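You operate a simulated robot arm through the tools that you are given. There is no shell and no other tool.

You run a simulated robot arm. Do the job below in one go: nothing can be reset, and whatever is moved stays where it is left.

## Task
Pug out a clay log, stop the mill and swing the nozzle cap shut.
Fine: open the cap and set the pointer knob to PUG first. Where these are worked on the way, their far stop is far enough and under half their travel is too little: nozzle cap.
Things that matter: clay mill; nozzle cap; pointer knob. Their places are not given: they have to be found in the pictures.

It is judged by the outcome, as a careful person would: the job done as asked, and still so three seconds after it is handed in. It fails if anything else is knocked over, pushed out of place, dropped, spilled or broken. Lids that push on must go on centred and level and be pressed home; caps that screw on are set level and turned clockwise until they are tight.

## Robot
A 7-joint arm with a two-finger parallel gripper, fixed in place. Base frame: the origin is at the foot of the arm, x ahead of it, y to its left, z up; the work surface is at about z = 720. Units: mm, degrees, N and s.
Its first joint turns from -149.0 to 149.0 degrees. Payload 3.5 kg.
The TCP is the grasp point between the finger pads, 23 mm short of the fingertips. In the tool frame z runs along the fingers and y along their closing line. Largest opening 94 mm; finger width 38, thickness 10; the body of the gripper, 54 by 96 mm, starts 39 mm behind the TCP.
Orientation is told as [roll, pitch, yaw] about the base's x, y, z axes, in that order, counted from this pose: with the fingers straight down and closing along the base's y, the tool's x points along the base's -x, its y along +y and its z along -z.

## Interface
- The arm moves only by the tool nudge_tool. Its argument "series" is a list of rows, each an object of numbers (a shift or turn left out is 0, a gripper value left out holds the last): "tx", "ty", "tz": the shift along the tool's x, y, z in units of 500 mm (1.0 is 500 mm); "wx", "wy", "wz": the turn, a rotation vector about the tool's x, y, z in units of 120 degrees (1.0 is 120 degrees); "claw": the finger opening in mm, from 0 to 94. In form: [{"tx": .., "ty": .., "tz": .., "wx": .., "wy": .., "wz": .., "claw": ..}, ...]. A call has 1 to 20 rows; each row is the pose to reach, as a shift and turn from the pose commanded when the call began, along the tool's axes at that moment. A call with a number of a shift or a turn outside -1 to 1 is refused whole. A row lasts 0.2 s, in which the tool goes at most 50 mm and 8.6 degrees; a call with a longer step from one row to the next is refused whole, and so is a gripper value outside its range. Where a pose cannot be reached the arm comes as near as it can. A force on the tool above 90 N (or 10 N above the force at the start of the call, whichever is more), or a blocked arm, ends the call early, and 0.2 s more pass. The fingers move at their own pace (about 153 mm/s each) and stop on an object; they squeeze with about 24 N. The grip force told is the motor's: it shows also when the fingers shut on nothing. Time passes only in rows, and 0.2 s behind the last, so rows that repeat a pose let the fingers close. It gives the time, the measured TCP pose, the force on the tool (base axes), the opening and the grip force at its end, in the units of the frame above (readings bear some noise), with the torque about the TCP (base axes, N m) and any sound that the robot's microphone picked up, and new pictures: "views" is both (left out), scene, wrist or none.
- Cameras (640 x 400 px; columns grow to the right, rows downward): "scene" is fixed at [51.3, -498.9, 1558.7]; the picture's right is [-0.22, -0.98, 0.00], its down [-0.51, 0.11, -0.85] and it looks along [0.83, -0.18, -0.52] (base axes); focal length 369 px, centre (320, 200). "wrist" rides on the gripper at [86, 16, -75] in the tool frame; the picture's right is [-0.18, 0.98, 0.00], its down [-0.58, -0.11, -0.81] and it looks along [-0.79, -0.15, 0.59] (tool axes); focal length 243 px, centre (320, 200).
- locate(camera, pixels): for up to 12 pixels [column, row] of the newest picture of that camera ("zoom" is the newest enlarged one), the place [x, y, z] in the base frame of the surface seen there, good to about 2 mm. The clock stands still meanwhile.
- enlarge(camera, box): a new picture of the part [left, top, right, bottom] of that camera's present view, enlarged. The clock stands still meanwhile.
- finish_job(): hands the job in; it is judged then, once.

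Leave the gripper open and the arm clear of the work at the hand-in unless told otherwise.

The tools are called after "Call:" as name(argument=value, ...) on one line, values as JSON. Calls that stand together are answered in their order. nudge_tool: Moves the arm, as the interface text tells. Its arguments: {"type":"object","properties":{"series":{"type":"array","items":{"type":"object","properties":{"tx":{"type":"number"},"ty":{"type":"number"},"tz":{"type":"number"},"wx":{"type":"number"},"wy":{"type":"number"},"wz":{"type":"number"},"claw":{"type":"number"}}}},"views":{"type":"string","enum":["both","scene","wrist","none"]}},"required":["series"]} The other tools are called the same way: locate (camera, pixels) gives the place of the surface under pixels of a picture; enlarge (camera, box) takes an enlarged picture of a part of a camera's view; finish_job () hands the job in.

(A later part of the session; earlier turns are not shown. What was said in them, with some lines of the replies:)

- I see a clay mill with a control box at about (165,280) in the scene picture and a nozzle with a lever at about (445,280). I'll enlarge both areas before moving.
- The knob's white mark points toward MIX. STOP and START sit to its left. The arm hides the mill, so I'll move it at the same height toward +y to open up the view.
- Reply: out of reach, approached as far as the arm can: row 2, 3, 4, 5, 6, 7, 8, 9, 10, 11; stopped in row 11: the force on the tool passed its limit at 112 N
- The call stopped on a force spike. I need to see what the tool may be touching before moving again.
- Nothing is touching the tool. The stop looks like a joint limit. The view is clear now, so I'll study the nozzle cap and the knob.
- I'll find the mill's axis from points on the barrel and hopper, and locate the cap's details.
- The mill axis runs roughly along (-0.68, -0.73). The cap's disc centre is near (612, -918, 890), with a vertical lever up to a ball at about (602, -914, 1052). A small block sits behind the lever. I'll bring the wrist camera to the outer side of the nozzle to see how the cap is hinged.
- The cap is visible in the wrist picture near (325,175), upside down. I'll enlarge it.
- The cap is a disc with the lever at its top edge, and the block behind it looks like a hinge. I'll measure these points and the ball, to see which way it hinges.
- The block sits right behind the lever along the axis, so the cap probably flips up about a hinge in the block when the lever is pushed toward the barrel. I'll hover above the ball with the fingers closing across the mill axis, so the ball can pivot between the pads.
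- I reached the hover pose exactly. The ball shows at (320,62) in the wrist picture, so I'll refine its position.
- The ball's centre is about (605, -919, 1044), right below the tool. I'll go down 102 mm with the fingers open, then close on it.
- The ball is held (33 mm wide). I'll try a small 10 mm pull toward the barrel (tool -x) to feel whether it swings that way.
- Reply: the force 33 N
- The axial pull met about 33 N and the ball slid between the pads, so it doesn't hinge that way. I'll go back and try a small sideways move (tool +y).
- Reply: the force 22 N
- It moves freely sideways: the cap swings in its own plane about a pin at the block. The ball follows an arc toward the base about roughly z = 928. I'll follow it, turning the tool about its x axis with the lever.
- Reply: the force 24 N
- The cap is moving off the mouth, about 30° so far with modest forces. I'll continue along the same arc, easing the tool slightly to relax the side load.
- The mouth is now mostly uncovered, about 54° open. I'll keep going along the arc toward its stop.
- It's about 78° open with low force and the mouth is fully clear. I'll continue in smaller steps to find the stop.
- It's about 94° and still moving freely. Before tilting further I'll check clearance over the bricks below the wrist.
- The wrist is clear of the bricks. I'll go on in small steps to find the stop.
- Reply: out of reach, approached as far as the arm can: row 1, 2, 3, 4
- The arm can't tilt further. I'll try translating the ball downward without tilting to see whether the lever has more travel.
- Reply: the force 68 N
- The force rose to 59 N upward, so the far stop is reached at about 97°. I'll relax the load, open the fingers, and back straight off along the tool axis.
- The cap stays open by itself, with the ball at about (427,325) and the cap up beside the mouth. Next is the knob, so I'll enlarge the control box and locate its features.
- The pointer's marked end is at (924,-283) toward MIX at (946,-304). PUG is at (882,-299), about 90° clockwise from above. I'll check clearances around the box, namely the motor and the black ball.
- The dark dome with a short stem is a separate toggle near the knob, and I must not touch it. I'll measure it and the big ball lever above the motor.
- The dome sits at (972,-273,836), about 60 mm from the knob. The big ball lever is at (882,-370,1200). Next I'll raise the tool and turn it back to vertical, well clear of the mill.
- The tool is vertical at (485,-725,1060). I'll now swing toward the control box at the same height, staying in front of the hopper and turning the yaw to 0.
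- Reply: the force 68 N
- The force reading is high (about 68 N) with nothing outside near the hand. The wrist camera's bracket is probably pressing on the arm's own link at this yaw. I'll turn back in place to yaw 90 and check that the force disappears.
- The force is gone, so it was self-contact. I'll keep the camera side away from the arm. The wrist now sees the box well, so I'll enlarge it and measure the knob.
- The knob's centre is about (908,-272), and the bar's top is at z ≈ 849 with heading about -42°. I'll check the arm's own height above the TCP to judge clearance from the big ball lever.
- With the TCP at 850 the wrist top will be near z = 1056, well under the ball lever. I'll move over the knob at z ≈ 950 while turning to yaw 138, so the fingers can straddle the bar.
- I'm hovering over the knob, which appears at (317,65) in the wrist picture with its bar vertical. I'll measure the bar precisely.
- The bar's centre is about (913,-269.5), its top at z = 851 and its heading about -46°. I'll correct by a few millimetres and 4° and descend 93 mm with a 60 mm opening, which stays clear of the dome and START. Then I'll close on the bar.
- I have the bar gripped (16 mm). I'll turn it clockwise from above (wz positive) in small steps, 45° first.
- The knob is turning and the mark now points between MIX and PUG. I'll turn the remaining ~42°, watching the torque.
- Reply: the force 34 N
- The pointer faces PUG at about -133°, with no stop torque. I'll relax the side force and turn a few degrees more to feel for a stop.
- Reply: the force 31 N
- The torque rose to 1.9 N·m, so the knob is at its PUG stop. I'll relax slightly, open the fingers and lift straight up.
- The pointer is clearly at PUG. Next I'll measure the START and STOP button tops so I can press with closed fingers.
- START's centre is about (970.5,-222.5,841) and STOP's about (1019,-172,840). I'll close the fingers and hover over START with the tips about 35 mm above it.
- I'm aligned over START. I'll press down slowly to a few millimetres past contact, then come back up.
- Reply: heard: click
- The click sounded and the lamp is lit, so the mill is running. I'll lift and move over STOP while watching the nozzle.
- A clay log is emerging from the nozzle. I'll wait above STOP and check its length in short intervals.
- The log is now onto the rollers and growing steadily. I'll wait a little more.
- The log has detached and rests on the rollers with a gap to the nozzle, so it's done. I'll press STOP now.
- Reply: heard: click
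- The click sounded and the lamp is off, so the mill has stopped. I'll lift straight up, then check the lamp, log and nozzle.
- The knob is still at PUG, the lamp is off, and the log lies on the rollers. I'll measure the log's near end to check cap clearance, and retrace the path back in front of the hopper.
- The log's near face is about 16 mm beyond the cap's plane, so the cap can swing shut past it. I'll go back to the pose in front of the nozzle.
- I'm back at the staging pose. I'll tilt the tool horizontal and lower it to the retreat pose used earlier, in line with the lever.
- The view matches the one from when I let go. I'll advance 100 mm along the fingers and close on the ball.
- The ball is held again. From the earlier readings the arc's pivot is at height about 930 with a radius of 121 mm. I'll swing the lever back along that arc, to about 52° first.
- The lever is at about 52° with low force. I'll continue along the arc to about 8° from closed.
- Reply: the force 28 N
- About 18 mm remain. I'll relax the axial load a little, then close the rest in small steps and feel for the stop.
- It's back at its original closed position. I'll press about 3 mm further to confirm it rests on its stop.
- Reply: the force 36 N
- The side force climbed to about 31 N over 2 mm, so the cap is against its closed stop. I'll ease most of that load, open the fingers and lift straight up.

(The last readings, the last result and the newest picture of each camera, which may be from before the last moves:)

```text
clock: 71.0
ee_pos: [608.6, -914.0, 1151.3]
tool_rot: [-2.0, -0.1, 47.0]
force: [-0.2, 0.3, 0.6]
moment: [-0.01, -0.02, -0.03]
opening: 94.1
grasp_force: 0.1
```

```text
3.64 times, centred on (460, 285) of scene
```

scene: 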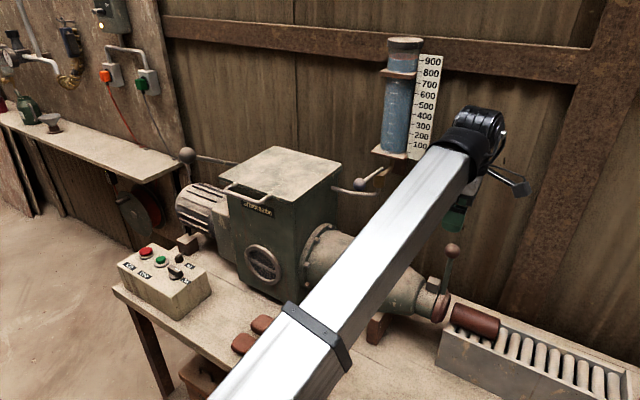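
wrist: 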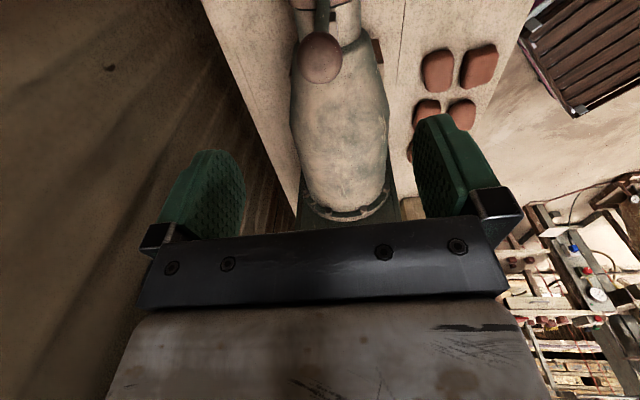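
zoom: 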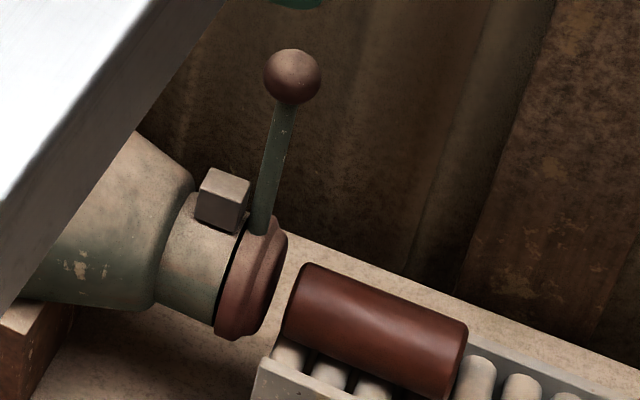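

The cap is back in its original shut position: the ball is at scene (452,251), as at the start. The log lies undisturbed on the rollers. I'll move the open gripper away from the work and check everything once more.

Call:
nudge_tool(series=[{"tx": -0.01, "ty": 0.06}, {"tx": -0.03, "ty": 0.14}, {"tx": -0.05, "ty": 0.22}, {"tx": -0.07, "ty": 0.3}, {"tx": -0.09, "ty": 0.38}, {"tx": -0.107, "ty": 0.44}, {"tx": -0.107, "ty": 0.44}, {"tx": -0.107, "ty": 0.44}, {"tx": -0.107, "ty": 0.44}], views="scene")

Call:
enlarge(camera="scene", box=[400, 230, 520, 340])

Call:
enlarge(camera="scene", box=[110, 230, 220, 320])

```text
clock: 73.0
ee_pos: [484.8, -727.3, 1143.1]
tool_rot: [-2.0, -0.1, 47.0]
force: [0.3, -0.2, 0.3]
moment: [-0.03, -0.01, 0.01]
opening: 94.0
grasp_force: 0.1
```

scene: 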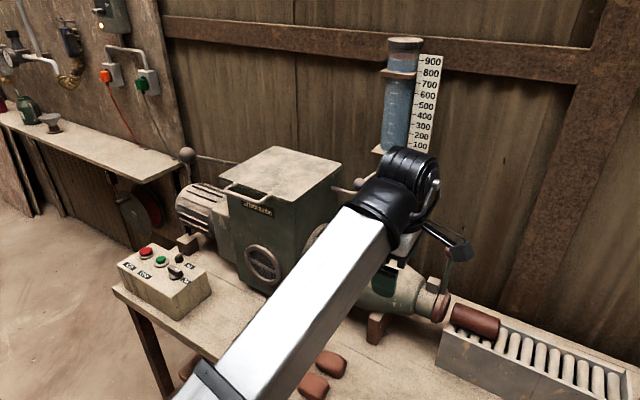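

```text
3.64 times, centred on (460, 285) of scene
```

zoom: 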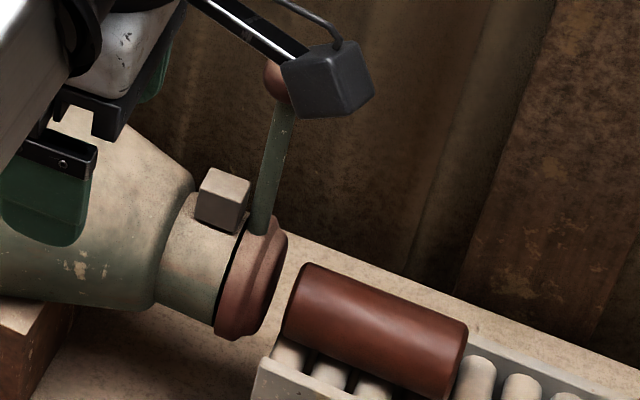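

```text
4.44 times, centred on (165, 275) of scene
```

zoom: 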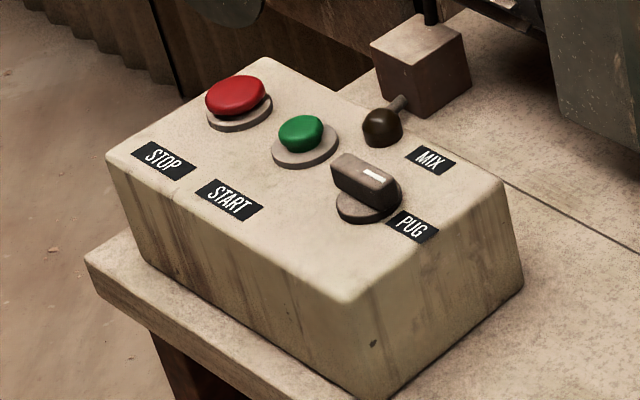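

The cap is shut, the lamp is off, the knob points to PUG, and the log rests on the rollers. The gripper is open and clear, so I'm handing the job in.

Call:
finish_job()

```text
The job is handed in.
```

The clay log is pugged out and resting on the rollers. The mill is stopped and the nozzle cap is swung shut.

- **Cap:** I opened it to its far stop first. At the end I closed it until it pressed against its stop, and it's back where it started.
- **Knob:** It was turned from MIX to its PUG stop before starting, and it's still there.
- **Mill:** START and STOP both clicked. The lamp lit while it ran and is off now.
- **Log:** It came away from the nozzle by itself, and I left it where it lay.

Early on, the arm pressed against itself twice when the wrist camera side faced back toward it. The pictures showed nothing else touched, and I kept to other angles after that. The gripper is open and clear of the work.
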